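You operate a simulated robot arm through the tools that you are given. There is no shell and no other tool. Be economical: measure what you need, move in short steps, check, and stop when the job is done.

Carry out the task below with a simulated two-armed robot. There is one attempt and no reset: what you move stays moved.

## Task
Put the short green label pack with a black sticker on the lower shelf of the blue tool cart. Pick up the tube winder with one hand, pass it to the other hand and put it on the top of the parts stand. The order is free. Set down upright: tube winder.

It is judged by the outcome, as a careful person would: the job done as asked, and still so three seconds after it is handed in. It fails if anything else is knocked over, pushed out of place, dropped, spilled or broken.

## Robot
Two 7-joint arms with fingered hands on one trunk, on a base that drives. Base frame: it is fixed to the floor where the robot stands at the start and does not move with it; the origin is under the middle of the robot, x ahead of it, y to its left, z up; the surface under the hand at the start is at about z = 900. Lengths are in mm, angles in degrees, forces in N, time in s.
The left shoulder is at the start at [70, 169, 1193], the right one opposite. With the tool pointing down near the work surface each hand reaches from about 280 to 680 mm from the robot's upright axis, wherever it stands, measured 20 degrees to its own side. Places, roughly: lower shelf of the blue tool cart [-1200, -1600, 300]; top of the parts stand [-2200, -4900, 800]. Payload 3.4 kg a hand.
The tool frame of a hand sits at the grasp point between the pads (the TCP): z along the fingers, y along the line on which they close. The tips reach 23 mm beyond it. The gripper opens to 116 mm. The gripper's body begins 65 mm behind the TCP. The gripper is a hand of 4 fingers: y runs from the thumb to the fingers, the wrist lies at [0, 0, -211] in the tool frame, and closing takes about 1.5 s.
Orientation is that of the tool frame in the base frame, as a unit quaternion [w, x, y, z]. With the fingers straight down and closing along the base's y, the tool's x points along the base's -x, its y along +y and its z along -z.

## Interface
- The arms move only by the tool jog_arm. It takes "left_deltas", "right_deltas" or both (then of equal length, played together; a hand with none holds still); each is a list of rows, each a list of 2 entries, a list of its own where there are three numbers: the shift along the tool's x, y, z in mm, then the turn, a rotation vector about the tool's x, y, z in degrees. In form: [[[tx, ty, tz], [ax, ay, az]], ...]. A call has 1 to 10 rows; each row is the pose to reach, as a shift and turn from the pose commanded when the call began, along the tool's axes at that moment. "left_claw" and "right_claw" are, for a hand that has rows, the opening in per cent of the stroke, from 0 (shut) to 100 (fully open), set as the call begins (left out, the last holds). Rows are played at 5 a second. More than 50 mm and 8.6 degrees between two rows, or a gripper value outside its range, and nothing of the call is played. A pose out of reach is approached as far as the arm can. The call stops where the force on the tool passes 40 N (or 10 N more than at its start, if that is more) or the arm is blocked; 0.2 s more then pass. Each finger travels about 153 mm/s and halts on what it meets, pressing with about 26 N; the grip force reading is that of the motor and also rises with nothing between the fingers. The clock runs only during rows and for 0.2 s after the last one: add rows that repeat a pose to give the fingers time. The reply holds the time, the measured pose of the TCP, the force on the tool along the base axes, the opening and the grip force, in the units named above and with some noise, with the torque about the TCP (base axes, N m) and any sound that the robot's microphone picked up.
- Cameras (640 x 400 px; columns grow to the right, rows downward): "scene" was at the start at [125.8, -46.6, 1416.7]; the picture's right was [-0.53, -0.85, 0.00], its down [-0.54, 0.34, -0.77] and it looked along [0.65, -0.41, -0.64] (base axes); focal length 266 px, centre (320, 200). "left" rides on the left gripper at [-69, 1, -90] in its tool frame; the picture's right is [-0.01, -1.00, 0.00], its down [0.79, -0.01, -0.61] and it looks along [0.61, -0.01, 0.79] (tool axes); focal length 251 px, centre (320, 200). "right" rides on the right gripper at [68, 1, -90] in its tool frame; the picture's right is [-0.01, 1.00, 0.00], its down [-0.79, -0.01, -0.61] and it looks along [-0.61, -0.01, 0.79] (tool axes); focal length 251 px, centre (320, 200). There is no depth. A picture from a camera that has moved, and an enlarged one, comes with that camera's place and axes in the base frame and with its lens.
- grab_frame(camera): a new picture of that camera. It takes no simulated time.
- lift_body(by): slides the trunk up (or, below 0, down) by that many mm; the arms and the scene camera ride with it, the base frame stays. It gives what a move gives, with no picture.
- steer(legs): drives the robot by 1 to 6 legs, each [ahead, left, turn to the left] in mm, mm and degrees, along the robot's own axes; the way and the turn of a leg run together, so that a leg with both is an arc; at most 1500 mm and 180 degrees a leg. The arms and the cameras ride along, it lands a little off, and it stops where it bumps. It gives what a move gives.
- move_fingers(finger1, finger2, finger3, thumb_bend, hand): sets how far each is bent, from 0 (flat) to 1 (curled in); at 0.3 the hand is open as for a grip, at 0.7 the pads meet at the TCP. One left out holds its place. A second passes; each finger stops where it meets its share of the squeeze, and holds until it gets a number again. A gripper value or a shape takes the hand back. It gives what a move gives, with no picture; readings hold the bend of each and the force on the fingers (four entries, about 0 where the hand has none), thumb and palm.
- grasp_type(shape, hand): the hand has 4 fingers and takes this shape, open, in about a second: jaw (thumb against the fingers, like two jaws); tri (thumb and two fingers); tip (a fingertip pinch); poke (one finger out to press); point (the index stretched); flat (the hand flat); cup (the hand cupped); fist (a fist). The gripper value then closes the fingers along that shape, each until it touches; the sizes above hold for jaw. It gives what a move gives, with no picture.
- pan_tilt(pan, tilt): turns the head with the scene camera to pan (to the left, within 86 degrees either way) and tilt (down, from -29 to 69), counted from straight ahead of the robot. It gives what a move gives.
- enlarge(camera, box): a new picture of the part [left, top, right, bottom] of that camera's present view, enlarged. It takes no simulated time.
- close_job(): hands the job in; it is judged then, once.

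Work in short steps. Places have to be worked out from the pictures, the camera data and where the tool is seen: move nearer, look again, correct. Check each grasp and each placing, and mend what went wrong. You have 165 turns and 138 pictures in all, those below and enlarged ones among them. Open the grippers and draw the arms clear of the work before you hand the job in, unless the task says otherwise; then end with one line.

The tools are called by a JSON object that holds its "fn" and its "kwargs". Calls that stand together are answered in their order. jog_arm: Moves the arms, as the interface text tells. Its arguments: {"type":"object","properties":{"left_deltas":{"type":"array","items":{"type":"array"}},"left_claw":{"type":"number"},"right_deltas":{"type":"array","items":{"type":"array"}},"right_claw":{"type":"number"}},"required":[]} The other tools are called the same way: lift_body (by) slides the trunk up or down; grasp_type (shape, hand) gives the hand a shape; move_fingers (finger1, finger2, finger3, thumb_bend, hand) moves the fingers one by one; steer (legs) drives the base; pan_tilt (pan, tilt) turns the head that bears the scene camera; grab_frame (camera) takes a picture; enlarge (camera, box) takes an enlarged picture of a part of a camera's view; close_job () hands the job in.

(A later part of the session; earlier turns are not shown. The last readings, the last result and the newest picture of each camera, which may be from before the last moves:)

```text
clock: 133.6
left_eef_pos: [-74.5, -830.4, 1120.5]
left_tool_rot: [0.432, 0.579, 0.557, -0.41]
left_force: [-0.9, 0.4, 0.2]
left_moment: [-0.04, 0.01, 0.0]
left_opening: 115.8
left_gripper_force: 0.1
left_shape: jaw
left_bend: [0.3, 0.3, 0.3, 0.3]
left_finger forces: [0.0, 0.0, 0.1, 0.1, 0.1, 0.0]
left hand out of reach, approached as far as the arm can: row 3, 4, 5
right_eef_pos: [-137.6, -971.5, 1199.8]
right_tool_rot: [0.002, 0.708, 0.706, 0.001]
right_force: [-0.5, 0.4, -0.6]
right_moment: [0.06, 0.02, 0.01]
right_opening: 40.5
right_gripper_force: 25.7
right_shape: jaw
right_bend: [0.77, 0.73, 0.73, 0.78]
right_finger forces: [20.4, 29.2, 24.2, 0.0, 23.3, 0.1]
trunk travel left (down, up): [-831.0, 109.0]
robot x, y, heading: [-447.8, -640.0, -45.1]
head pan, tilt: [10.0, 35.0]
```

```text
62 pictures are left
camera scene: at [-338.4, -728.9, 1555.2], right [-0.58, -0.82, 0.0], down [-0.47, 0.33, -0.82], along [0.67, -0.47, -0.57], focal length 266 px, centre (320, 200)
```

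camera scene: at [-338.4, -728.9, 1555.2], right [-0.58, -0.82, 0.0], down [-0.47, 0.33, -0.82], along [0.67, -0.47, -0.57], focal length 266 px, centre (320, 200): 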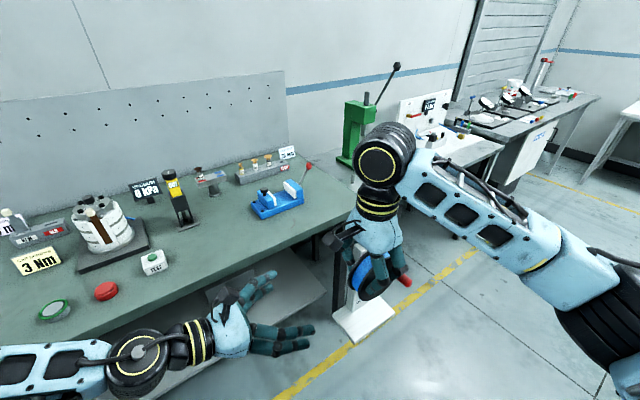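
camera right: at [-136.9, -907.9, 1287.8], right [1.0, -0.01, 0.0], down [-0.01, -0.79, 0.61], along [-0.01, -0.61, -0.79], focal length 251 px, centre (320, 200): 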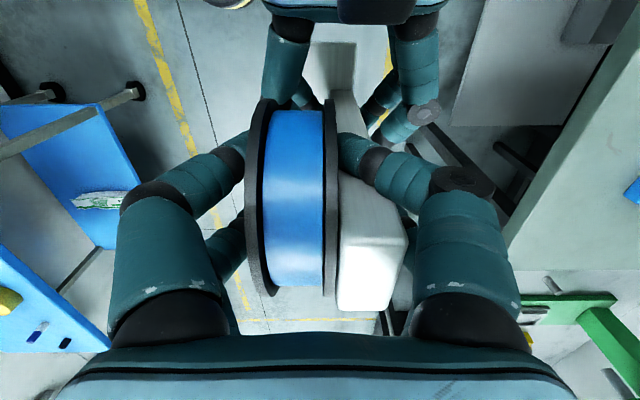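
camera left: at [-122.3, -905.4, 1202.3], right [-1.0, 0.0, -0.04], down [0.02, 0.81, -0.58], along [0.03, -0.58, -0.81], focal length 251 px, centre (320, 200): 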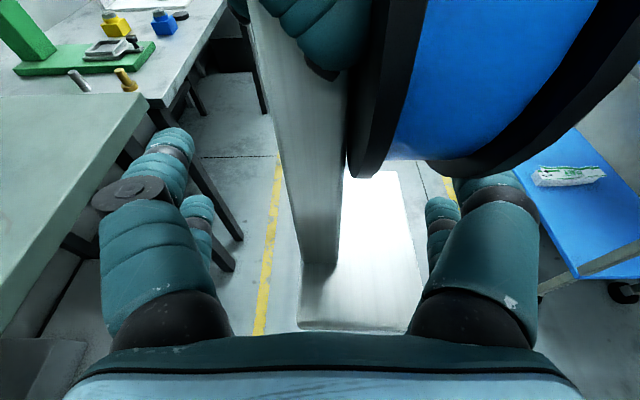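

The right hand alone now carries the winder. Zoom in to check it is upright and well seated.

{"fn": "enlarge", "kwargs": {"camera": "scene", "box": [300, 180, 460, 360]}}

{"fn": "grab_frame", "kwargs": {"camera": "left"}}

```text
2.22 times, centred on (380, 270) of scene
camera zoom: at [-338.4, -728.9, 1555.2], right [-0.58, -0.82, 0.0], down [-0.47, 0.33, -0.82], along [0.67, -0.47, -0.57], focal length 590 px, centre (187, 44)
```

zoom: 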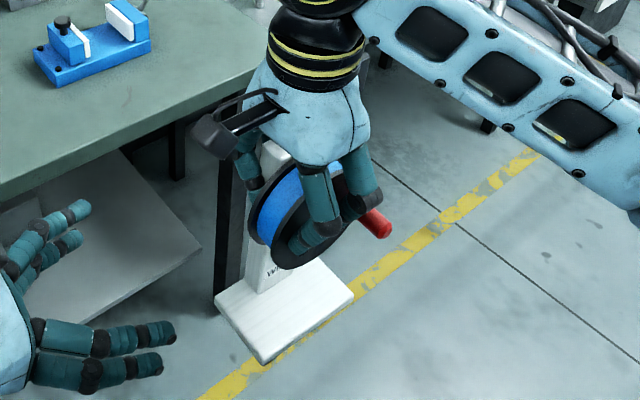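

```text
60 pictures are left
camera left: at [-76.5, -764.5, 1211.3], right [-1.0, 0.0, -0.04], down [0.02, 0.81, -0.58], along [0.03, -0.58, -0.81], focal length 251 px, centre (320, 200)
```

left: 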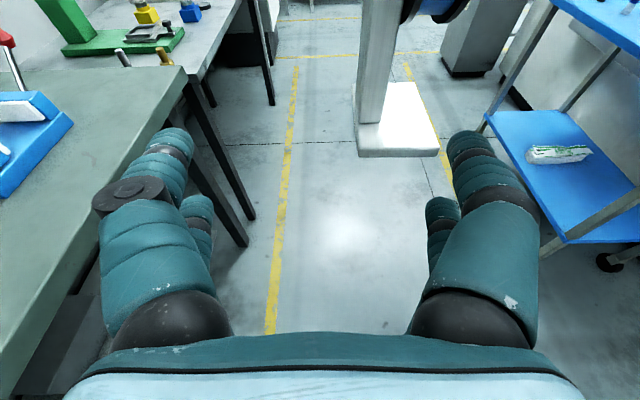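

The winder hangs upright in the right hand (base bottom ≈150 below the TCP). Fold the left hand to point down to keep it compact.

{"fn": "jog_arm", "kwargs": {"left_deltas": [[[-4, 0, -4], [0, 7.5, 0]], [[-8, 0, -8], [0, 15, 0]], [[-12, 0, -12], [0, 22.5, 0]], [[-16, 0, -16], [0, 30, 0]], [[-20, 0, -20], [0, 37.5, 0]], [[-24, 0, -24], [0, 45, 0]], [[-28, 0, -28], [0, 52.5, 0]], [[-32, 0, -32], [0, 60, 0]], [[-36, 0, -36], [0, 67, 0]], [[-40, 0, -40], [0, 73, 0]]]}}

{"fn": "pan_tilt", "kwargs": {"pan": -30, "tilt": 15}}

{"fn": "grab_frame", "kwargs": {"camera": "scene"}}

```text
clock: 135.8
left_eef_pos: [-191.7, -797.4, 1074.0]
left_tool_rot: [0.078, 0.702, 0.705, -0.065]
left_force: [0.1, 0.5, -0.2]
left_moment: [0.0, -0.01, -0.01]
left_opening: 115.8
left_gripper_force: 0.1
left_shape: jaw
left_bend: [0.3, 0.3, 0.3, 0.3]
left_finger forces: [0.0, 0.1, 0.0, 0.1, 0.0, 0.0]
left hand out of reach, approached as far as the arm can: row 1, 2, 3, 4, 5, 6, 7, 8, 9, 10
right_eef_pos: [-137.3, -975.2, 1199.4]
right_tool_rot: [0.002, 0.708, 0.706, 0.0]
right_force: [-1.0, -0.3, 0.0]
right_moment: [0.07, 0.0, 0.03]
right_opening: 40.5
right_gripper_force: 26.0
right_shape: jaw
right_bend: [0.76, 0.73, 0.73, 0.78]
right_finger forces: [21.0, 28.9, 24.3, 0.1, 23.4, 0.1]
trunk travel left (down, up): [-831.0, 109.0]
robot x, y, heading: [-448.7, -644.1, -45.4]
head pan, tilt: [10.0, 35.0]
```

```text
clock: 136.8
left_eef_pos: [-192.9, -800.5, 1073.7]
left_tool_rot: [0.078, 0.703, 0.704, -0.065]
left_force: [0.1, 0.0, -0.2]
left_moment: [0.01, -0.01, -0.03]
left_opening: 116.3
left_gripper_force: 0.0
left_shape: jaw
left_bend: [0.3, 0.3, 0.3, 0.3]
left_finger forces: [0.0, 0.0, 0.0, 0.0, 0.0, 0.1]
right_eef_pos: [-136.9, -974.6, 1197.7]
right_tool_rot: [0.002, 0.709, 0.706, 0.001]
right_force: [0.6, 0.0, 0.5]
right_moment: [0.05, 0.05, -0.01]
right_opening: 40.6
right_gripper_force: 25.9
right_shape: jaw
right_bend: [0.76, 0.73, 0.73, 0.78]
right_finger forces: [21.0, 28.9, 24.3, 0.0, 23.4, 0.0]
trunk travel left (down, up): [-831.0, 109.0]
robot x, y, heading: [-453.5, -646.7, -45.2]
head pan, tilt: [-30.0, 15.0]
```

```text
59 pictures are left
camera scene: at [-338.8, -734.0, 1554.4], right [-0.59, -0.81, 0.0], down [-0.47, 0.34, -0.82], along [0.66, -0.48, -0.58], focal length 266 px, centre (320, 200)
```

scene: 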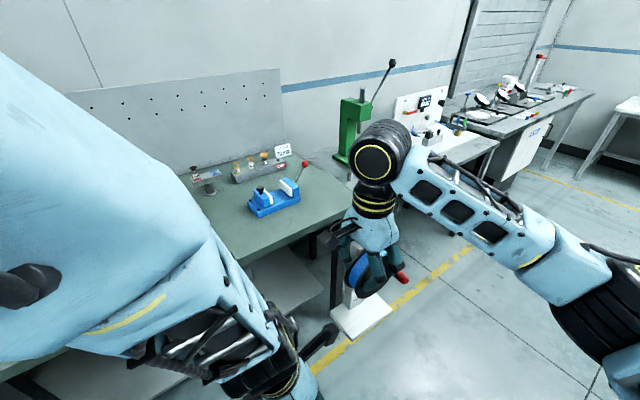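

The left arm's elbow came up in front of the head. Move the left hand outward and restore its natural yaw.

{"fn": "jog_arm", "kwargs": {"left_deltas": [[[18, 30, -8], [-1.1, 0, -5.5]], [[36, 60, -16], [-2.2, 0, -11]], [[54, 90, -25], [-3.4, 0, -16.5]], [[72, 120, -33], [-4.5, 0, -22]], [[90, 150, -41], [-5.6, 0, -27.5]], [[108, 180, -50], [-6.7, 0, -33]], [[126, 210, -58], [-7.9, 0, -38.5]], [[143, 239, -66], [-9, 0, -44]]]}}

{"fn": "pan_tilt", "kwargs": {"pan": -35, "tilt": 20}}

{"fn": "grab_frame", "kwargs": {"camera": "scene"}}

```text
clock: 138.6
left_eef_pos: [-157.6, -789.5, 1077.8]
left_tool_rot: [0.108, 0.382, 0.917, -0.038]
left_force: [0.0, -0.4, 0.4]
left_moment: [0.02, 0.01, 0.01]
left_opening: 115.8
left_gripper_force: 0.0
left_shape: jaw
left_bend: [0.3, 0.3, 0.3, 0.3]
left_finger forces: [0.0, 0.0, 0.1, 0.1, 0.1, 0.0]
left hand out of reach, approached as far as the arm can: row 1, 2, 3, 4, 5, 6, 7, 8
right_eef_pos: [-136.9, -976.2, 1198.2]
right_tool_rot: [0.001, 0.708, 0.706, 0.001]
right_force: [-0.8, 0.6, -0.2]
right_moment: [0.03, 0.06, 0.02]
right_opening: 40.5
right_gripper_force: 26.2
right_shape: jaw
right_bend: [0.76, 0.73, 0.73, 0.78]
right_finger forces: [21.1, 28.9, 24.3, 0.0, 23.4, 0.0]
trunk travel left (down, up): [-831.0, 109.0]
robot x, y, heading: [-447.0, -643.8, -45.2]
head pan, tilt: [-30.0, 15.0]
```

```text
clock: 139.3
left_eef_pos: [-158.8, -789.7, 1079.3]
left_tool_rot: [0.11, 0.385, 0.915, -0.038]
left_force: [0.0, 0.6, 0.2]
left_moment: [0.0, -0.01, 0.02]
left_opening: 115.9
left_gripper_force: 0.0
left_shape: jaw
left_bend: [0.3, 0.3, 0.3, 0.3]
left_finger forces: [0.0, 0.0, 0.0, 0.0, 0.0, 0.0]
right_eef_pos: [-137.6, -976.4, 1197.7]
right_tool_rot: [0.002, 0.709, 0.705, 0.001]
right_force: [0.1, -0.2, 0.1]
right_moment: [0.03, 0.02, 0.0]
right_opening: 40.5
right_gripper_force: 25.7
right_shape: jaw
right_bend: [0.76, 0.73, 0.73, 0.78]
right_finger forces: [21.0, 28.8, 24.4, 0.1, 23.4, 0.0]
trunk travel left (down, up): [-831.0, 109.0]
robot x, y, heading: [-445.1, -642.4, -45.0]
head pan, tilt: [-35.0, 20.0]
```

```text
58 pictures are left
camera scene: at [-394.0, -773.9, 1578.8], right [-0.99, -0.17, 0.0], down [-0.06, 0.34, -0.94], along [0.16, -0.93, -0.34], focal length 266 px, centre (320, 200)
```

scene: 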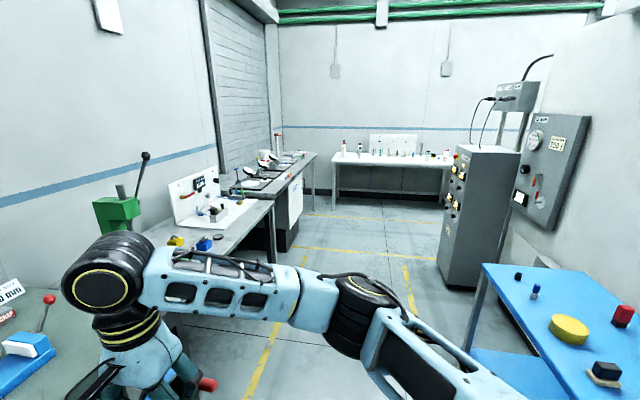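

The left arm is stuck in an awkward configuration; look at it.

{"fn": "pan_tilt", "kwargs": {"pan": 45, "tilt": 40}}

{"fn": "grab_frame", "kwargs": {"camera": "scene"}}

{"fn": "grab_frame", "kwargs": {"camera": "left"}}

```text
clock: 140.8
left_eef_pos: [-158.3, -789.3, 1078.9]
left_tool_rot: [0.108, 0.384, 0.916, -0.039]
left_force: [-0.3, -0.4, -0.1]
left_moment: [0.0, 0.0, 0.02]
left_opening: 115.8
left_gripper_force: 0.1
left_shape: jaw
left_bend: [0.3, 0.3, 0.3, 0.3]
left_finger forces: [0.0, 0.1, 0.0, 0.0, 0.0, 0.1]
right_eef_pos: [-137.6, -975.2, 1197.8]
right_tool_rot: [0.002, 0.709, 0.706, 0.0]
right_force: [0.5, 0.2, 0.4]
right_moment: [0.05, 0.07, 0.0]
right_opening: 40.6
right_gripper_force: 26.4
right_shape: jaw
right_bend: [0.76, 0.73, 0.73, 0.78]
right_finger forces: [21.0, 28.9, 24.2, 0.0, 23.4, 0.0]
trunk travel left (down, up): [-831.0, 109.0]
robot x, y, heading: [-448.6, -645.0, -45.2]
head pan, tilt: [45.0, 40.0]
```

```text
57 pictures are left
camera scene: at [-361.7, -755.3, 1553.1], right [-0.84, -0.55, 0.0], down [-0.32, 0.49, -0.81], along [0.44, -0.67, -0.59], focal length 266 px, centre (320, 200)
```

scene: 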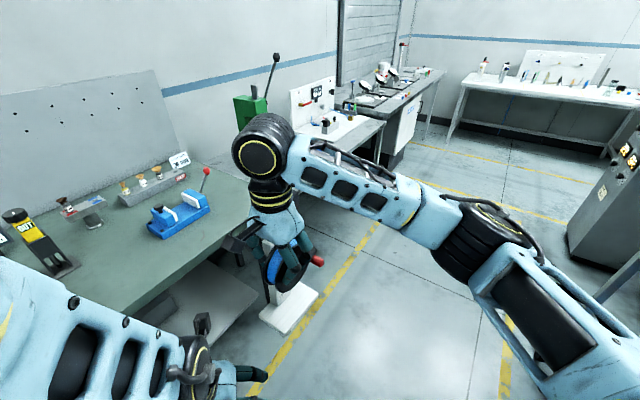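

```text
56 pictures are left
camera left: at [-125.7, -823.1, 1180.2], right [-0.7, -0.71, -0.01], down [-0.65, 0.64, 0.41], along [-0.28, 0.3, -0.91], focal length 251 px, centre (320, 200)
```

left: 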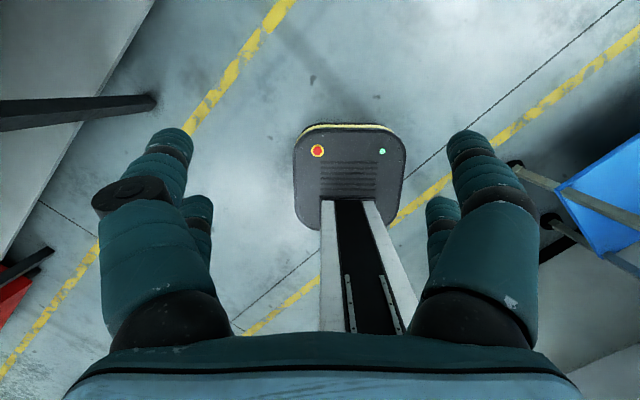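

The left forearm is up against the head's sweep. Try moving the left hand forward, outward and up toward its original natural posture.

{"fn": "jog_arm", "kwargs": {"left_deltas": [[[-19, 25, -10], [0, 2, 0]], [[-39, 50, -21], [0, 4, 0]], [[-58, 76, -31], [0, 6, 0]], [[-78, 101, -42], [0, 8, 0]], [[-97, 126, -52], [0, 10, 0]], [[-117, 152, -63], [0, 12, 0]]]}}

{"fn": "grab_frame", "kwargs": {"camera": "scene"}}

```text
clock: 142.2
left_eef_pos: [-167.7, -787.9, 1079.0]
left_tool_rot: [0.078, 0.384, 0.92, -0.021]
left_force: [0.2, -0.4, 0.0]
left_moment: [0.0, 0.01, -0.03]
left_opening: 115.9
left_gripper_force: 0.0
left_shape: jaw
left_bend: [0.3, 0.3, 0.3, 0.3]
left_finger forces: [0.1, 0.1, 0.1, 0.1, 0.0, 0.0]
left hand out of reach, approached as far as the arm can: row 1, 2, 3, 4, 5, 6
right_eef_pos: [-138.2, -975.8, 1198.8]
right_tool_rot: [0.001, 0.708, 0.706, 0.0]
right_force: [0.0, 0.2, -0.1]
right_moment: [0.04, 0.03, 0.0]
right_opening: 40.8
right_gripper_force: 26.0
right_shape: jaw
right_bend: [0.76, 0.73, 0.73, 0.78]
right_finger forces: [21.0, 28.9, 24.3, 0.1, 23.4, 0.1]
trunk travel left (down, up): [-831.0, 109.0]
robot x, y, heading: [-448.2, -647.6, -45.3]
head pan, tilt: [45.0, 40.0]
```

```text
55 pictures are left
camera scene: at [-360.8, -754.3, 1552.5], right [-0.83, -0.56, 0.0], down [-0.33, 0.49, -0.8], along [0.45, -0.66, -0.6], focal length 266 px, centre (320, 200)
```

scene: 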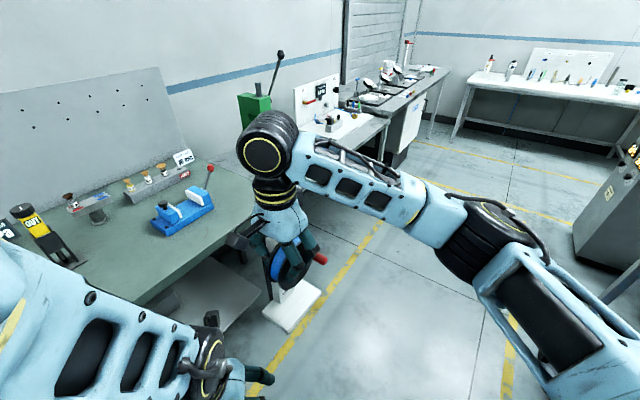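

Reset the head away from the arm, and undo the left hand's last motions in reverse (re-tilt toward the earlier pose) to leave the bad configuration.

{"fn": "pan_tilt", "kwargs": {"pan": -30, "tilt": 35}}

{"fn": "jog_arm", "kwargs": {"left_deltas": [[[-10, 4, -2], [3, -6.2, 3.7]], [[-20, 8, -5], [6, -12.3, 7.3]], [[-30, 11, -7], [9, -18.5, 11]], [[-40, 15, -10], [12, -24.7, 14.6]], [[-50, 19, -12], [15, -30.8, 18.3]], [[-60, 23, -14], [18.1, -37, 22]], [[-71, 27, -17], [21.1, -43.2, 25.6]], [[-81, 30, -19], [24.1, -49.4, 29.3]], [[-91, 34, -22], [27.1, -55.5, 32.9]], [[-101, 38, -24], [30.1, -61.7, 36.6]]]}}

{"fn": "grab_frame", "kwargs": {"camera": "scene"}}

```text
clock: 143.7
left_eef_pos: [-169.0, -787.1, 1077.9]
left_tool_rot: [0.078, 0.384, 0.92, -0.02]
left_force: [-0.5, 0.5, -0.1]
left_moment: [-0.04, 0.01, -0.01]
left_opening: 116.0
left_gripper_force: 0.1
left_shape: jaw
left_bend: [0.3, 0.3, 0.3, 0.3]
left_finger forces: [0.1, 0.0, 0.0, 0.0, 0.1, 0.0]
right_eef_pos: [-137.3, -975.4, 1198.4]
right_tool_rot: [0.001, 0.708, 0.706, 0.0]
right_force: [0.5, -1.2, 0.2]
right_moment: [0.04, 0.03, 0.0]
right_opening: 40.5
right_gripper_force: 26.0
right_shape: jaw
right_bend: [0.76, 0.73, 0.73, 0.78]
right_finger forces: [21.0, 28.9, 24.3, 0.1, 23.5, 0.1]
trunk travel left (down, up): [-831.0, 109.0]
robot x, y, heading: [-448.6, -640.9, -45.3]
head pan, tilt: [-30.0, 35.0]
```

```text
clock: 145.9
left_eef_pos: [-74.0, -827.3, 1113.8]
left_tool_rot: [0.432, 0.583, 0.557, -0.404]
left_force: [-0.1, -1.0, -0.1]
left_moment: [-0.01, -0.01, 0.02]
left_opening: 115.9
left_gripper_force: 0.1
left_shape: jaw
left_bend: [0.3, 0.3, 0.3, 0.3]
left_finger forces: [0.0, 0.0, 0.0, 0.0, 0.0, 0.1]
left hand out of reach, approached as far as the arm can: row 1, 2, 3, 4, 5, 6, 7, 8, 9
right_eef_pos: [-137.2, -974.3, 1198.8]
right_tool_rot: [0.002, 0.709, 0.706, 0.0]
right_force: [0.0, 0.1, -0.2]
right_moment: [0.06, 0.04, 0.04]
right_opening: 40.3
right_gripper_force: 26.2
right_shape: jaw
right_bend: [0.76, 0.73, 0.73, 0.78]
right_finger forces: [21.1, 28.8, 24.5, 0.0, 23.2, 0.0]
trunk travel left (down, up): [-831.0, 109.0]
robot x, y, heading: [-450.3, -644.5, -45.4]
head pan, tilt: [-30.0, 35.0]
```

```text
54 pictures are left
camera scene: at [-386.7, -765.4, 1555.1], right [-0.97, -0.25, 0.0], down [-0.15, 0.55, -0.82], along [0.21, -0.79, -0.57], focal length 266 px, centre (320, 200)
```

scene: 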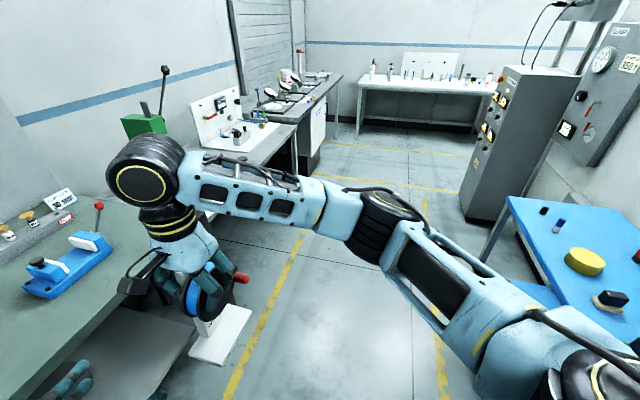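

Back in the good configuration. Now move the left hand outward and up 200 mm and leave it there, clear.

{"fn": "jog_arm", "kwargs": {"left_deltas": [[[-26, 23, -8], [0, 0, 0]], [[-52, 45, -16], [0, 0, 0]], [[-79, 68, -24], [0, 0, 0]], [[-105, 91, -33], [0, 0, 0]], [[-131, 114, -41], [0, 0, 0]], [[-158, 136, -49], [0, 0, 0]], [[-184, 159, -57], [0, 0, 0]]]}}

{"fn": "pan_tilt", "kwargs": {"pan": 0, "tilt": 30}}

{"fn": "grab_frame", "kwargs": {"camera": "scene"}}

```text
clock: 147.5
left_eef_pos: [73.3, -830.7, 1315.4]
left_tool_rot: [0.431, 0.583, 0.559, -0.403]
left_force: [0.1, -0.8, -0.2]
left_moment: [-0.01, 0.0, 0.01]
left_opening: 115.8
left_gripper_force: 0.0
left_shape: jaw
left_bend: [0.3, 0.3, 0.3, 0.3]
left_finger forces: [0.1, 0.0, 0.0, 0.1, 0.1, 0.1]
left hand out of reach, approached as far as the arm can: row 1
right_eef_pos: [-135.1, -975.8, 1198.4]
right_tool_rot: [0.001, 0.708, 0.706, 0.0]
right_force: [0.1, -0.9, -0.3]
right_moment: [0.05, 0.02, -0.02]
right_opening: 40.6
right_gripper_force: 25.9
right_shape: jaw
right_bend: [0.76, 0.73, 0.73, 0.78]
right_finger forces: [21.1, 28.9, 24.4, 0.0, 23.2, 0.0]
trunk travel left (down, up): [-831.0, 109.0]
robot x, y, heading: [-447.9, -642.4, -45.1]
head pan, tilt: [-30.0, 35.0]
```

```text
clock: 148.4
left_eef_pos: [73.4, -831.2, 1315.0]
left_tool_rot: [0.431, 0.583, 0.558, -0.404]
left_force: [-0.8, -0.3, 0.0]
left_moment: [-0.01, -0.01, 0.01]
left_opening: 115.8
left_gripper_force: 0.0
left_shape: jaw
left_bend: [0.3, 0.3, 0.3, 0.3]
left_finger forces: [0.1, 0.0, 0.0, 0.0, 0.1, 0.0]
right_eef_pos: [-138.3, -974.5, 1197.6]
right_tool_rot: [0.002, 0.709, 0.706, 0.0]
right_force: [-0.4, -0.8, 0.2]
right_moment: [0.05, 0.05, 0.0]
right_opening: 40.6
right_gripper_force: 26.1
right_shape: jaw
right_bend: [0.76, 0.73, 0.73, 0.78]
right_finger forces: [21.0, 28.8, 24.4, 0.0, 23.3, 0.1]
trunk travel left (down, up): [-831.0, 109.0]
robot x, y, heading: [-452.2, -643.7, -45.1]
head pan, tilt: [0.0, 30.0]
```

```text
53 pictures are left
camera scene: at [-346.2, -746.4, 1562.7], right [-0.71, -0.7, 0.0], down [-0.35, 0.36, -0.87], along [0.61, -0.62, -0.5], focal length 266 px, centre (320, 200)
```

scene: 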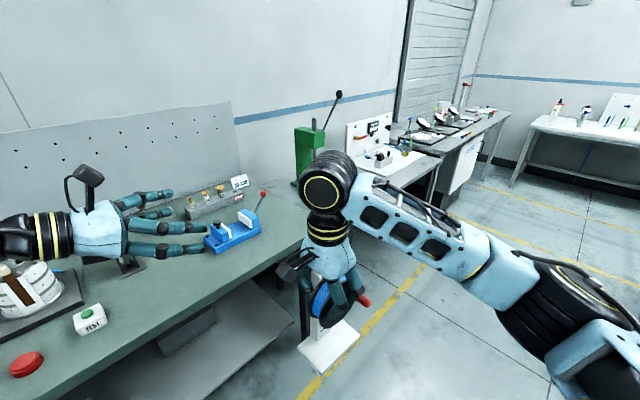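

Both arms are good. Drive down the aisle to about (-320,-2640) and look for the parts stand.

{"fn": "steer", "kwargs": {"legs": [[0, 0, -45], [1000, 130, 0], [1000, 0, 0]]}}

{"fn": "pan_tilt", "kwargs": {"pan": -25, "tilt": 20}}

{"fn": "grab_frame", "kwargs": {"camera": "scene"}}

```text
clock: 160.5
left_eef_pos: [-73.4, -3143.9, 1315.7]
left_tool_rot: [0.247, 0.75, 0.297, -0.537]
left_force: [-0.2, -0.2, -0.2]
left_moment: [-0.03, 0.01, 0.01]
left_opening: 115.7
left_gripper_force: 0.0
left_shape: jaw
left_bend: [0.3, 0.3, 0.3, 0.3]
left_finger forces: [0.1, 0.1, 0.1, 0.1, 0.1, 0.0]
right_eef_pos: [-324.6, -3100.0, 1198.2]
right_tool_rot: [0.002, 0.922, 0.387, 0.0]
right_force: [-0.2, 0.9, 0.6]
right_moment: [0.04, -0.02, 0.0]
right_opening: 40.3
right_gripper_force: 25.2
right_shape: jaw
right_bend: [0.76, 0.73, 0.73, 0.78]
right_finger forces: [20.7, 28.4, 24.0, 0.0, 23.1, 0.0]
trunk travel left (down, up): [-831.0, 109.0]
robot x, y, heading: [-320.0, -2647.3, -89.4]
head pan, tilt: [0.0, 30.0]
```

```text
clock: 161.4
left_eef_pos: [-72.8, -3146.0, 1315.1]
left_tool_rot: [0.246, 0.751, 0.296, -0.537]
left_force: [0.0, 0.4, 0.2]
left_moment: [0.02, 0.01, -0.03]
left_opening: 116.0
left_gripper_force: 0.0
left_shape: jaw
left_bend: [0.3, 0.3, 0.3, 0.3]
left_finger forces: [0.0, 0.0, 0.0, 0.1, 0.0, 0.1]
right_eef_pos: [-326.3, -3102.2, 1197.6]
right_tool_rot: [0.001, 0.922, 0.386, 0.0]
right_force: [0.1, -0.1, 0.6]
right_moment: [0.09, 0.0, -0.01]
right_opening: 40.4
right_gripper_force: 26.6
right_shape: jaw
right_bend: [0.76, 0.73, 0.73, 0.78]
right_finger forces: [20.6, 28.5, 24.0, 0.1, 23.1, 0.1]
trunk travel left (down, up): [-831.0, 109.0]
robot x, y, heading: [-319.7, -2645.8, -89.4]
head pan, tilt: [-25.0, 20.0]
```

```text
52 pictures are left
camera scene: at [-352.1, -2784.3, 1578.7], right [-0.91, 0.42, 0.0], down [0.14, 0.31, -0.94], along [-0.39, -0.85, -0.34], focal length 266 px, centre (320, 200)
```

scene: 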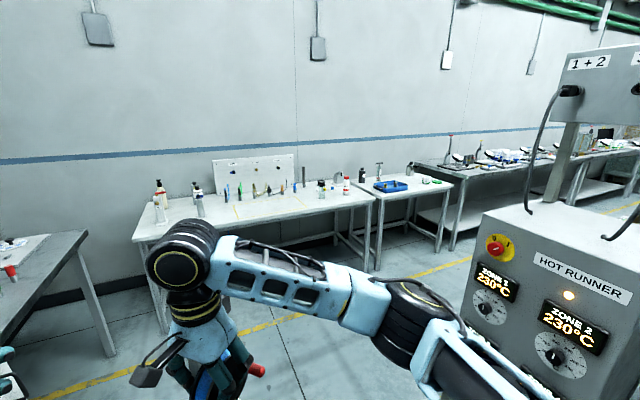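

The parts stand with a blue tray is visible around (-2200,-4700). Drive forward to y≈-3850 and look again.

{"fn": "steer", "kwargs": {"legs": [[1180, 0, -0.6]]}}

{"fn": "pan_tilt", "kwargs": {"pan": -70, "tilt": 20}}

{"fn": "grab_frame", "kwargs": {"camera": "scene"}}

```text
clock: 167.4
left_eef_pos: [-74.9, -4330.2, 1316.0]
left_tool_rot: [0.245, 0.752, 0.293, -0.538]
left_force: [-0.6, -0.3, 0.2]
left_moment: [0.02, 0.02, -0.01]
left_opening: 116.0
left_gripper_force: 0.0
left_shape: jaw
left_bend: [0.3, 0.3, 0.3, 0.3]
left_finger forces: [0.0, 0.0, 0.0, 0.0, 0.0, 0.1]
right_eef_pos: [-326.6, -4283.4, 1198.2]
right_tool_rot: [0.001, 0.924, 0.382, 0.0]
right_force: [-0.5, 0.1, 0.3]
right_moment: [0.07, 0.0, 0.01]
right_opening: 40.5
right_gripper_force: 25.9
right_shape: jaw
right_bend: [0.76, 0.73, 0.73, 0.78]
right_finger forces: [20.7, 28.4, 24.0, 0.0, 23.2, 0.0]
trunk travel left (down, up): [-831.0, 109.0]
robot x, y, heading: [-313.0, -3831.6, -90.1]
head pan, tilt: [-25.0, 20.0]
```

```text
clock: 168.5
left_eef_pos: [-75.7, -4329.9, 1316.0]
left_tool_rot: [0.244, 0.752, 0.293, -0.538]
left_force: [0.2, 0.0, -0.2]
left_moment: [-0.01, 0.01, 0.04]
left_opening: 116.0
left_gripper_force: 0.1
left_shape: jaw
left_bend: [0.3, 0.3, 0.3, 0.3]
left_finger forces: [0.1, 0.1, 0.0, 0.0, 0.0, 0.0]
right_eef_pos: [-326.1, -4283.2, 1198.0]
right_tool_rot: [0.001, 0.924, 0.382, -0.001]
right_force: [-0.9, 0.2, 0.3]
right_moment: [0.11, 0.01, 0.02]
right_opening: 40.4
right_gripper_force: 26.1
right_shape: jaw
right_bend: [0.76, 0.73, 0.73, 0.78]
right_finger forces: [20.7, 28.4, 24.0, 0.0, 23.1, 0.0]
trunk travel left (down, up): [-831.0, 109.0]
robot x, y, heading: [-312.2, -3829.3, -90.1]
head pan, tilt: [-70.0, 20.0]
```

```text
51 pictures are left
camera scene: at [-398.4, -3913.4, 1578.8], right [-0.34, 0.94, 0.0], down [0.32, 0.12, -0.94], along [-0.88, -0.32, -0.34], focal length 266 px, centre (320, 200)
```

scene: 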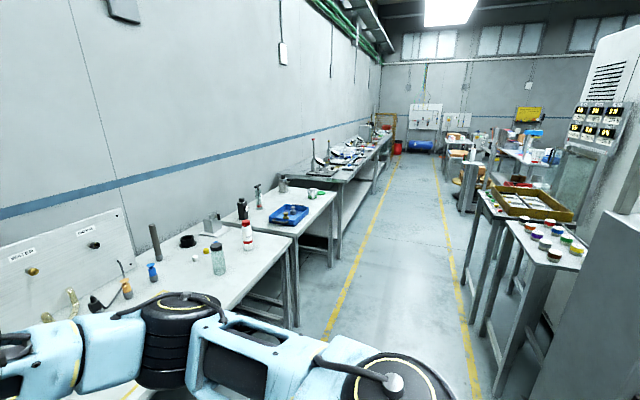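

The aisle is clear. Strafe along it until in front of the stand (x≈-2200).

{"fn": "steer", "kwargs": {"legs": [[0, -950, 0], [0, -930, 0]]}}

{"fn": "pan_tilt", "kwargs": {"pan": -10, "tilt": 35}}

{"fn": "grab_frame", "kwargs": {"camera": "scene"}}

```text
clock: 177.9
left_eef_pos: [-1940.7, -4328.9, 1316.4]
left_tool_rot: [0.247, 0.75, 0.297, -0.537]
left_force: [-0.2, 0.4, 0.3]
left_moment: [-0.04, 0.02, 0.01]
left_opening: 116.1
left_gripper_force: 0.1
left_shape: jaw
left_bend: [0.3, 0.3, 0.3, 0.3]
left_finger forces: [0.0, 0.0, 0.0, 0.0, 0.0, 0.0]
right_eef_pos: [-2192.0, -4284.8, 1198.3]
right_tool_rot: [0.001, 0.923, 0.385, -0.001]
right_force: [0.4, -0.2, -0.7]
right_moment: [0.07, 0.02, 0.03]
right_opening: 40.3
right_gripper_force: 25.8
right_shape: jaw
right_bend: [0.76, 0.73, 0.73, 0.78]
right_finger forces: [20.7, 28.5, 24.1, 0.0, 23.0, 0.0]
trunk travel left (down, up): [-831.0, 109.0]
robot x, y, heading: [-2184.4, -3829.3, -89.9]
head pan, tilt: [-70.0, 20.0]
```

```text
clock: 179.2
left_eef_pos: [-1942.5, -4329.0, 1317.2]
left_tool_rot: [0.247, 0.75, 0.296, -0.537]
left_force: [1.0, 0.1, -0.3]
left_moment: [0.05, -0.01, 0.02]
left_opening: 116.2
left_gripper_force: 0.1
left_shape: jaw
left_bend: [0.3, 0.3, 0.3, 0.3]
left_finger forces: [0.1, 0.0, 0.0, 0.1, 0.0, 0.0]
right_eef_pos: [-2193.4, -4284.5, 1198.3]
right_tool_rot: [0.001, 0.923, 0.385, 0.0]
right_force: [0.0, -0.4, 0.6]
right_moment: [0.07, 0.0, -0.01]
right_opening: 40.3
right_gripper_force: 25.6
right_shape: jaw
right_bend: [0.76, 0.73, 0.73, 0.78]
right_finger forces: [20.7, 28.5, 24.0, 0.1, 23.1, 0.0]
trunk travel left (down, up): [-831.0, 109.0]
robot x, y, heading: [-2183.3, -3830.7, -90.0]
head pan, tilt: [-10.0, 35.0]
```

```text
50 pictures are left
camera scene: at [-2194.8, -3968.8, 1554.9], right [-0.99, 0.17, 0.0], down [0.1, 0.57, -0.82], along [-0.14, -0.81, -0.57], focal length 266 px, centre (320, 200)
```

scene: 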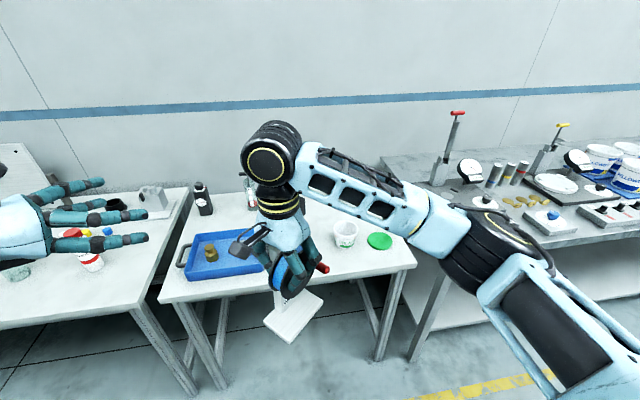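

The free area is between the tray (x>-2110) and the white tub (x≈-2440). Target about (-2265,-4680). Drive nearer and look from the wrist camera.

{"fn": "steer", "kwargs": {"legs": [[0, -75, 0], [300, 0, 0]]}}

{"fn": "grab_frame", "kwargs": {"camera": "scene"}}

{"fn": "grab_frame", "kwargs": {"camera": "right"}}

{"fn": "grab_frame", "kwargs": {"camera": "left"}}

```text
clock: 181.9
left_eef_pos: [-2015.8, -4627.0, 1316.2]
left_tool_rot: [0.247, 0.751, 0.295, -0.537]
left_force: [-0.4, 0.3, -0.1]
left_moment: [0.0, -0.02, -0.02]
left_opening: 115.9
left_gripper_force: 0.0
left_shape: jaw
left_bend: [0.3, 0.3, 0.3, 0.3]
left_finger forces: [0.1, 0.0, 0.0, 0.1, 0.0, 0.0]
right_eef_pos: [-2267.6, -4581.1, 1198.9]
right_tool_rot: [0.002, 0.923, 0.385, 0.0]
right_force: [0.7, 0.8, -4.4]
right_moment: [0.06, -0.03, 0.01]
right_opening: 40.6
right_gripper_force: 25.7
right_shape: jaw
right_bend: [0.76, 0.73, 0.73, 0.78]
right_finger forces: [20.8, 28.5, 24.2, 0.0, 23.0, 0.0]
trunk travel left (down, up): [-831.0, 109.0]
robot x, y, heading: [-2257.9, -4130.4, -89.8]
head pan, tilt: [-10.0, 35.0]
```

```text
49 pictures are left
camera scene: at [-2268.9, -4266.1, 1555.2], right [-0.99, 0.17, 0.0], down [0.1, 0.56, -0.82], along [-0.14, -0.81, -0.57], focal length 266 px, centre (320, 200)
```

scene: 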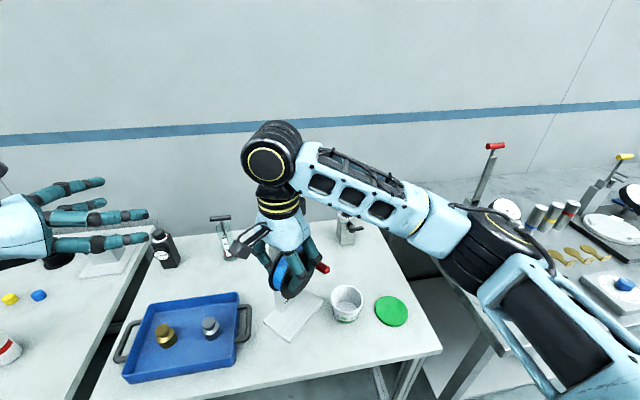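

```text
48 pictures are left
camera right: at [-2218.9, -4534.5, 1288.6], right [0.7, -0.71, 0.0], down [-0.56, -0.56, 0.61], along [-0.43, -0.43, -0.79], focal length 251 px, centre (320, 200)
```

right: 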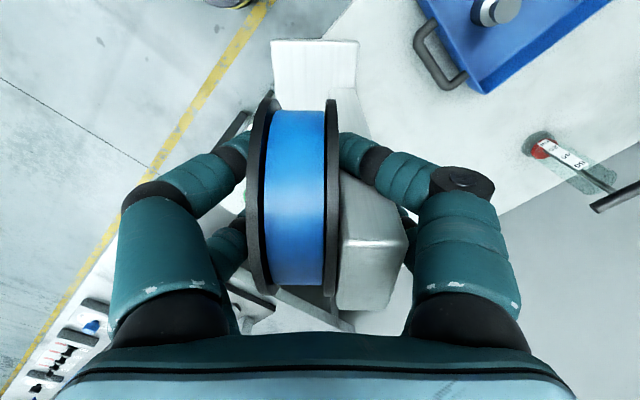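

```text
47 pictures are left
camera left: at [-1972.6, -4577.2, 1407.9], right [-0.71, 0.7, -0.04], down [0.59, 0.56, -0.57], along [-0.38, -0.43, -0.82], focal length 251 px, centre (320, 200)
```

left: 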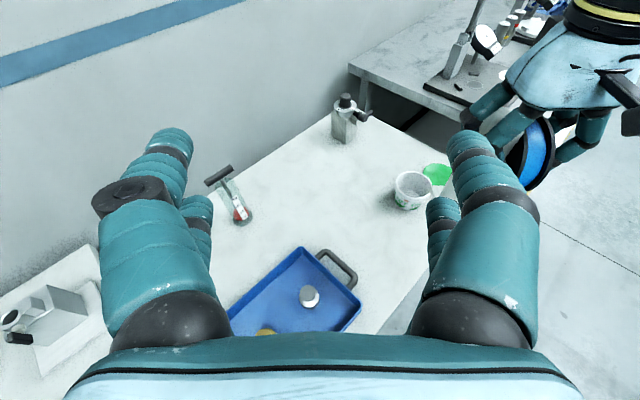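

The free gap is centred near x≈-2275 between tray handle (-2160) and tub (-2390). Move 140 forward and 8 right, then lower the trunk most of the way.

{"fn": "steer", "kwargs": {"legs": [[135, -8, 0]]}}

{"fn": "lift_body", "kwargs": {"by": -170}}

{"fn": "grab_frame", "kwargs": {"camera": "scene"}}

{"fn": "grab_frame", "kwargs": {"camera": "left"}}

```text
clock: 183.2
left_eef_pos: [-2022.9, -4760.8, 1318.3]
left_tool_rot: [0.246, 0.751, 0.294, -0.537]
left_force: [0.2, 0.2, 0.0]
left_moment: [0.0, 0.02, -0.01]
left_opening: 115.9
left_gripper_force: 0.0
left_shape: jaw
left_bend: [0.3, 0.3, 0.3, 0.3]
left_finger forces: [0.1, 0.1, 0.0, 0.0, 0.0, 0.0]
right_eef_pos: [-2274.3, -4716.4, 1199.0]
right_tool_rot: [0.002, 0.923, 0.384, -0.001]
right_force: [0.6, 0.8, -5.1]
right_moment: [0.05, 0.0, 0.0]
right_opening: 40.2
right_gripper_force: 26.1
right_shape: jaw
right_bend: [0.76, 0.73, 0.73, 0.78]
right_finger forces: [20.8, 28.5, 24.2, 0.0, 23.1, 0.1]
trunk travel left (down, up): [-831.0, 109.0]
robot x, y, heading: [-2266.8, -4262.5, -90.0]
head pan, tilt: [-10.0, 35.0]
```

```text
clock: 185.1
left_eef_pos: [-2023.0, -4763.6, 1145.2]
left_tool_rot: [0.246, 0.751, 0.295, -0.538]
left_force: [-0.2, -0.1, 0.5]
left_moment: [0.03, -0.02, -0.01]
left_opening: 116.2
left_gripper_force: 0.0
left_shape: jaw
left_bend: [0.3, 0.3, 0.3, 0.3]
left_finger forces: [0.0, 0.0, 0.0, 0.0, 0.0, 0.0]
right_eef_pos: [-2276.0, -4720.3, 1029.3]
right_tool_rot: [0.001, 0.923, 0.384, 0.0]
right_force: [0.1, -1.1, -6.3]
right_moment: [0.1, 0.01, -0.01]
right_opening: 40.7
right_gripper_force: 26.0
right_shape: jaw
right_bend: [0.76, 0.73, 0.73, 0.78]
right_finger forces: [20.9, 28.5, 24.2, 0.0, 23.2, 0.1]
trunk travel left (down, up): [-661.0, 279.0]
robot x, y, heading: [-2266.4, -4266.0, -89.6]
head pan, tilt: [-10.0, 35.0]
```

```text
46 pictures are left
camera scene: at [-2276.4, -4403.5, 1384.9], right [-0.99, 0.17, 0.0], down [0.1, 0.57, -0.82], along [-0.14, -0.81, -0.57], focal length 266 px, centre (320, 200)
```

scene: 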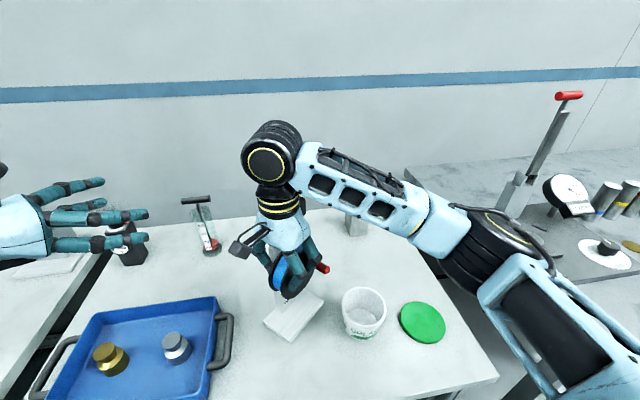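

```text
45 pictures are left
camera left: at [-1980.7, -4714.9, 1237.1], right [-0.71, 0.7, -0.04], down [0.59, 0.56, -0.57], along [-0.38, -0.43, -0.82], focal length 251 px, centre (320, 200)
```

left: 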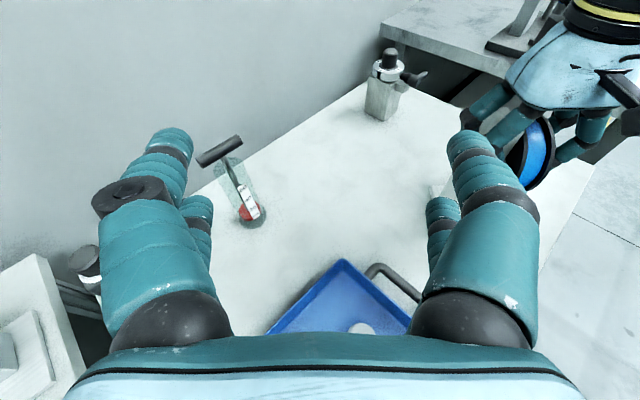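

Base is ~80 above the stand, over free surface. Lower 65 more, then check.

{"fn": "lift_body", "kwargs": {"by": -65}}

{"fn": "enlarge", "kwargs": {"camera": "scene", "box": [200, 200, 420, 360]}}

```text
clock: 186.2
left_eef_pos: [-2024.8, -4764.2, 1081.0]
left_tool_rot: [0.246, 0.751, 0.295, -0.537]
left_force: [0.4, 0.7, -0.2]
left_moment: [0.01, 0.01, 0.02]
left_opening: 116.1
left_gripper_force: 0.1
left_shape: jaw
left_bend: [0.3, 0.3, 0.3, 0.3]
left_finger forces: [0.0, 0.0, 0.1, 0.0, 0.0, 0.0]
right_eef_pos: [-2275.9, -4717.9, 964.8]
right_tool_rot: [0.002, 0.923, 0.385, 0.0]
right_force: [-0.5, 0.3, -5.5]
right_moment: [0.05, 0.01, 0.02]
right_opening: 40.3
right_gripper_force: 25.9
right_shape: jaw
right_bend: [0.76, 0.73, 0.73, 0.78]
right_finger forces: [20.7, 28.5, 24.3, 0.0, 23.1, 0.0]
trunk travel left (down, up): [-596.0, 344.0]
robot x, y, heading: [-2264.4, -4264.4, -89.8]
head pan, tilt: [-10.0, 35.0]
```

```text
2.50 times, centred on (310, 280) of scene
camera zoom: at [-2276.4, -4403.3, 1319.9], right [-0.99, 0.17, 0.0], down [0.1, 0.57, -0.82], along [-0.14, -0.81, -0.57], focal length 664 px, centre (345, 0)
```

zoom: 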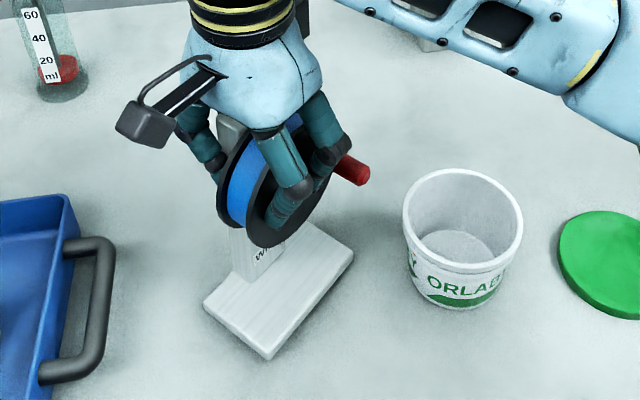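

Clear on all sides. Lower in small steps watching the force.

{"fn": "lift_body", "kwargs": {"by": -8}}

{"fn": "lift_body", "kwargs": {"by": -4}}

```text
clock: 186.7
left_eef_pos: [-2024.6, -4763.0, 1072.7]
left_tool_rot: [0.244, 0.751, 0.294, -0.538]
left_force: [-0.1, -0.4, 0.2]
left_moment: [0.01, -0.01, 0.01]
left_opening: 115.9
left_gripper_force: 0.0
left_shape: jaw
left_bend: [0.3, 0.3, 0.3, 0.3]
left_finger forces: [0.1, 0.0, 0.1, 0.0, 0.1, 0.0]
right_eef_pos: [-2274.7, -4718.6, 954.7]
right_tool_rot: [0.001, 0.923, 0.384, 0.0]
right_force: [0.4, -0.3, -6.0]
right_moment: [0.04, -0.02, 0.02]
right_opening: 40.4
right_gripper_force: 25.8
right_shape: jaw
right_bend: [0.76, 0.73, 0.73, 0.78]
right_finger forces: [20.8, 28.6, 24.3, 0.0, 23.2, 0.0]
trunk travel left (down, up): [-588.0, 352.0]
robot x, y, heading: [-2262.5, -4266.1, -89.9]
head pan, tilt: [-10.0, 35.0]
```

```text
clock: 187.2
left_eef_pos: [-2023.3, -4764.4, 1067.6]
left_tool_rot: [0.246, 0.751, 0.295, -0.538]
left_force: [0.3, 0.5, -0.1]
left_moment: [-0.01, -0.01, 0.0]
left_opening: 115.8
left_gripper_force: 0.0
left_shape: jaw
left_bend: [0.3, 0.3, 0.3, 0.3]
left_finger forces: [0.1, 0.0, 0.0, 0.1, 0.0, 0.0]
right_eef_pos: [-2274.8, -4719.0, 951.0]
right_tool_rot: [0.002, 0.923, 0.384, 0.0]
right_force: [-0.5, 0.0, -5.2]
right_moment: [0.05, 0.06, -0.01]
right_opening: 40.5
right_gripper_force: 25.8
right_shape: jaw
right_bend: [0.76, 0.73, 0.73, 0.78]
right_finger forces: [21.1, 28.7, 24.3, 0.0, 22.9, 0.1]
trunk travel left (down, up): [-584.0, 356.0]
robot x, y, heading: [-2262.5, -4263.1, -89.7]
head pan, tilt: [-10.0, 35.0]
```

Still no contact; continue in 4 mm steps.

{"fn": "lift_body", "kwargs": {"by": -4}}

{"fn": "lift_body", "kwargs": {"by": -3}}

{"fn": "enlarge", "kwargs": {"camera": "scene", "box": [240, 240, 370, 350]}}

```text
clock: 187.8
left_eef_pos: [-2022.8, -4762.5, 1065.1]
left_tool_rot: [0.246, 0.751, 0.294, -0.537]
left_force: [0.9, 0.4, -0.7]
left_moment: [0.02, -0.02, -0.01]
left_opening: 115.9
left_gripper_force: 0.0
left_shape: jaw
left_bend: [0.3, 0.3, 0.3, 0.3]
left_finger forces: [0.0, 0.0, 0.1, 0.0, 0.0, 0.0]
right_eef_pos: [-2273.6, -4717.3, 949.2]
right_tool_rot: [0.003, 0.924, 0.383, 0.0]
right_force: [3.5, 0.0, 13.8]
right_moment: [-0.03, 0.23, 0.0]
right_opening: 40.0
right_gripper_force: 26.4
right_shape: jaw
right_bend: [0.76, 0.73, 0.74, 0.78]
right_finger forces: [24.3, 31.0, 26.1, 0.0, 23.1, 0.0]
trunk travel left (down, up): [-580.0, 360.0]
robot x, y, heading: [-2264.1, -4267.2, -89.5]
head pan, tilt: [-10.0, 35.0]
```

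```text
clock: 188.5
left_eef_pos: [-2025.2, -4760.9, 1064.6]
left_tool_rot: [0.247, 0.751, 0.294, -0.538]
left_force: [0.4, -0.1, 0.1]
left_moment: [0.02, 0.01, 0.0]
left_opening: 116.0
left_gripper_force: 0.0
left_shape: jaw
left_bend: [0.3, 0.3, 0.3, 0.3]
left_finger forces: [0.1, 0.1, 0.0, 0.0, 0.1, 0.0]
right_eef_pos: [-2274.4, -4715.8, 947.9]
right_tool_rot: [0.006, 0.924, 0.383, 0.0]
right_force: [2.4, 3.0, 18.1]
right_moment: [-0.09, 0.27, 0.03]
right_opening: 41.1
right_gripper_force: 26.5
right_shape: jaw
right_bend: [0.77, 0.73, 0.74, 0.79]
right_finger forces: [25.0, 30.4, 28.5, 0.1, 23.8, 0.1]
trunk travel left (down, up): [-578.0, 362.0]
robot x, y, heading: [-2264.4, -4264.3, -89.8]
head pan, tilt: [-10.0, 35.0]
stopped: the force on the tool passed its limit at 41 N (the readings are from after the stop); the commanded pose is now the measured one
```

```text
3.64 times, centred on (305, 295) of scene
camera zoom: at [-2276.3, -4399.7, 1301.7], right [-0.99, 0.17, 0.0], down [0.1, 0.56, -0.82], along [-0.14, -0.81, -0.57], focal length 966 px, centre (374, -146)
```

zoom: 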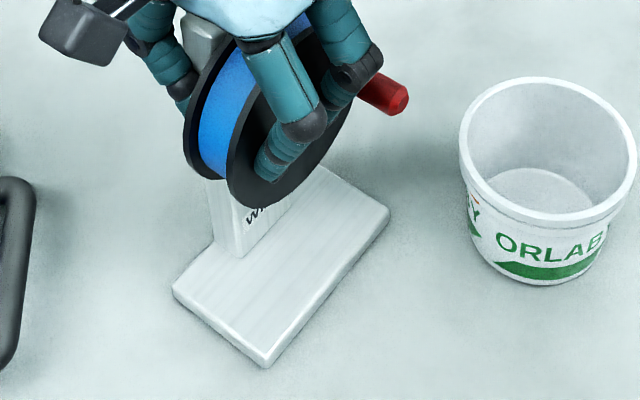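

Contact is firm (18 N). Ease by 2 mm, then open the right hand gradually.

{"fn": "lift_body", "kwargs": {"by": 2}}

{"fn": "jog_arm", "kwargs": {"right_deltas": [[[0, 0, 0], [0, 0, 0]], [[0, 0, 0], [0, 0, 0]], [[0, 0, 0], [0, 0, 0]], [[0, 0, 0], [0, 0, 0]], [[0, 0, 0], [0, 0, 0]]], "right_claw": 60}}

{"fn": "enlarge", "kwargs": {"camera": "scene", "box": [220, 200, 400, 350]}}

```text
clock: 189.0
left_eef_pos: [-2024.2, -4762.4, 1065.5]
left_tool_rot: [0.246, 0.751, 0.294, -0.538]
left_force: [0.3, -0.6, -0.1]
left_moment: [0.05, 0.02, -0.01]
left_opening: 116.1
left_gripper_force: 0.3
left_shape: jaw
left_bend: [0.3, 0.3, 0.3, 0.3]
left_finger forces: [0.1, 0.0, 0.0, 0.0, 0.0, 0.1]
right_eef_pos: [-2274.1, -4715.9, 948.9]
right_tool_rot: [0.004, 0.923, 0.385, 0.0]
right_force: [1.5, 4.2, 6.9]
right_moment: [-0.11, 0.19, -0.04]
right_opening: 40.6
right_gripper_force: 26.2
right_shape: jaw
right_bend: [0.77, 0.73, 0.74, 0.79]
right_finger forces: [24.4, 29.8, 27.7, 0.1, 23.5, 0.1]
trunk travel left (down, up): [-580.0, 360.0]
robot x, y, heading: [-2265.0, -4270.4, -89.9]
head pan, tilt: [-10.0, 35.0]
```

```text
clock: 190.2
left_eef_pos: [-2024.3, -4763.0, 1065.3]
left_tool_rot: [0.246, 0.751, 0.294, -0.538]
left_force: [0.4, -0.2, 0.7]
left_moment: [-0.03, -0.02, 0.0]
left_opening: 116.0
left_gripper_force: 0.0
left_shape: jaw
left_bend: [0.3, 0.3, 0.3, 0.3]
left_finger forces: [0.0, 0.0, 0.0, 0.0, 0.0, 0.0]
right_eef_pos: [-2274.6, -4718.5, 947.9]
right_tool_rot: [0.003, 0.923, 0.384, 0.0]
right_force: [-0.2, -0.2, 0.0]
right_moment: [-0.01, 0.03, -0.01]
right_opening: 69.2
right_gripper_force: 0.2
right_shape: jaw
right_bend: [0.71, 0.71, 0.71, 0.72]
right_finger forces: [0.0, 0.0, 0.0, 0.0, 0.0, 0.0]
trunk travel left (down, up): [-580.0, 360.0]
robot x, y, heading: [-2263.1, -4261.9, -89.8]
head pan, tilt: [-10.0, 35.0]
```

```text
2.67 times, centred on (310, 275) of scene
camera zoom: at [-2276.4, -4402.6, 1303.5], right [-0.99, 0.17, 0.0], down [0.1, 0.57, -0.82], along [-0.14, -0.81, -0.57], focal length 708 px, centre (347, 0)
```

zoom: 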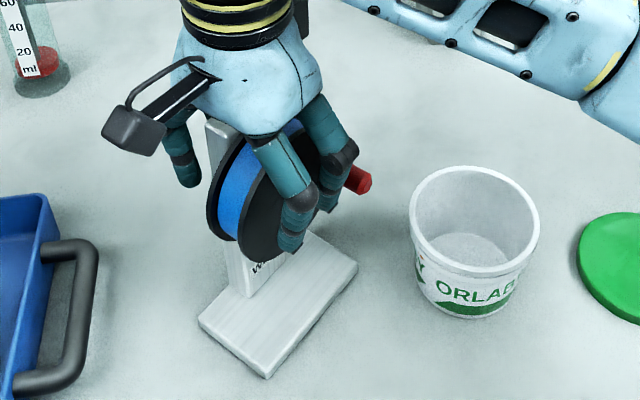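

The winder stands free and upright. Open fully and raise straight up with the trunk.

{"fn": "jog_arm", "kwargs": {"right_deltas": [[[0, 0, 0], [0, 0, 0]], [[0, 0, 0], [0, 0, 0]], [[0, 0, 0], [0, 0, 0]], [[0, 0, 0], [0, 0, 0]], [[0, 0, 0], [0, 0, 0]]], "right_claw": 100}}

{"fn": "lift_body", "kwargs": {"by": 20}}

{"fn": "enlarge", "kwargs": {"camera": "scene", "box": [220, 200, 400, 350]}}

```text
clock: 191.4
left_eef_pos: [-2024.3, -4762.6, 1064.5]
left_tool_rot: [0.245, 0.751, 0.294, -0.539]
left_force: [-0.2, 0.1, -0.2]
left_moment: [-0.02, 0.0, -0.02]
left_opening: 115.9
left_gripper_force: 0.0
left_shape: jaw
left_bend: [0.3, 0.3, 0.3, 0.3]
left_finger forces: [0.1, 0.0, 0.0, 0.0, 0.2, 0.1]
right_eef_pos: [-2274.9, -4718.6, 948.7]
right_tool_rot: [0.003, 0.923, 0.385, -0.001]
right_force: [-0.4, -1.4, 0.4]
right_moment: [0.02, 0.03, 0.03]
right_opening: 115.7
right_gripper_force: 0.0
right_shape: jaw
right_bend: [0.3, 0.3, 0.3, 0.3]
right_finger forces: [0.0, 0.1, 0.0, 0.1, 0.1, 0.0]
trunk travel left (down, up): [-580.0, 360.0]
robot x, y, heading: [-2264.1, -4261.6, -89.9]
head pan, tilt: [-10.0, 35.0]
```

```text
clock: 192.1
left_eef_pos: [-2023.1, -4763.7, 1083.9]
left_tool_rot: [0.246, 0.751, 0.295, -0.538]
left_force: [0.2, 1.2, -0.9]
left_moment: [0.02, -0.02, 0.01]
left_opening: 115.9
left_gripper_force: 0.1
left_shape: jaw
left_bend: [0.3, 0.3, 0.3, 0.3]
left_finger forces: [0.0, 0.0, 0.0, 0.0, 0.0, 0.1]
right_eef_pos: [-2275.3, -4719.2, 967.6]
right_tool_rot: [0.004, 0.923, 0.385, 0.0]
right_force: [-0.5, 0.5, -0.8]
right_moment: [-0.01, 0.0, -0.01]
right_opening: 115.9
right_gripper_force: 0.0
right_shape: jaw
right_bend: [0.3, 0.3, 0.3, 0.3]
right_finger forces: [0.1, 0.0, 0.0, 0.0, 0.1, 0.1]
trunk travel left (down, up): [-600.0, 340.0]
robot x, y, heading: [-2264.9, -4263.7, -89.7]
head pan, tilt: [-10.0, 35.0]
```

```text
2.67 times, centred on (310, 275) of scene
camera zoom: at [-2276.3, -4403.0, 1323.5], right [-0.99, 0.17, 0.0], down [0.1, 0.57, -0.82], along [-0.14, -0.81, -0.57], focal length 708 px, centre (347, 0)
```

zoom: 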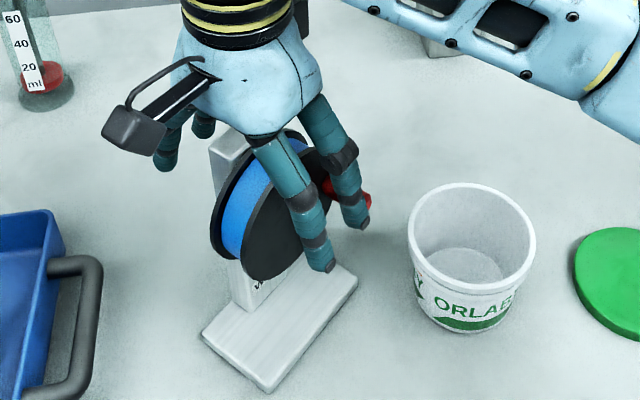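

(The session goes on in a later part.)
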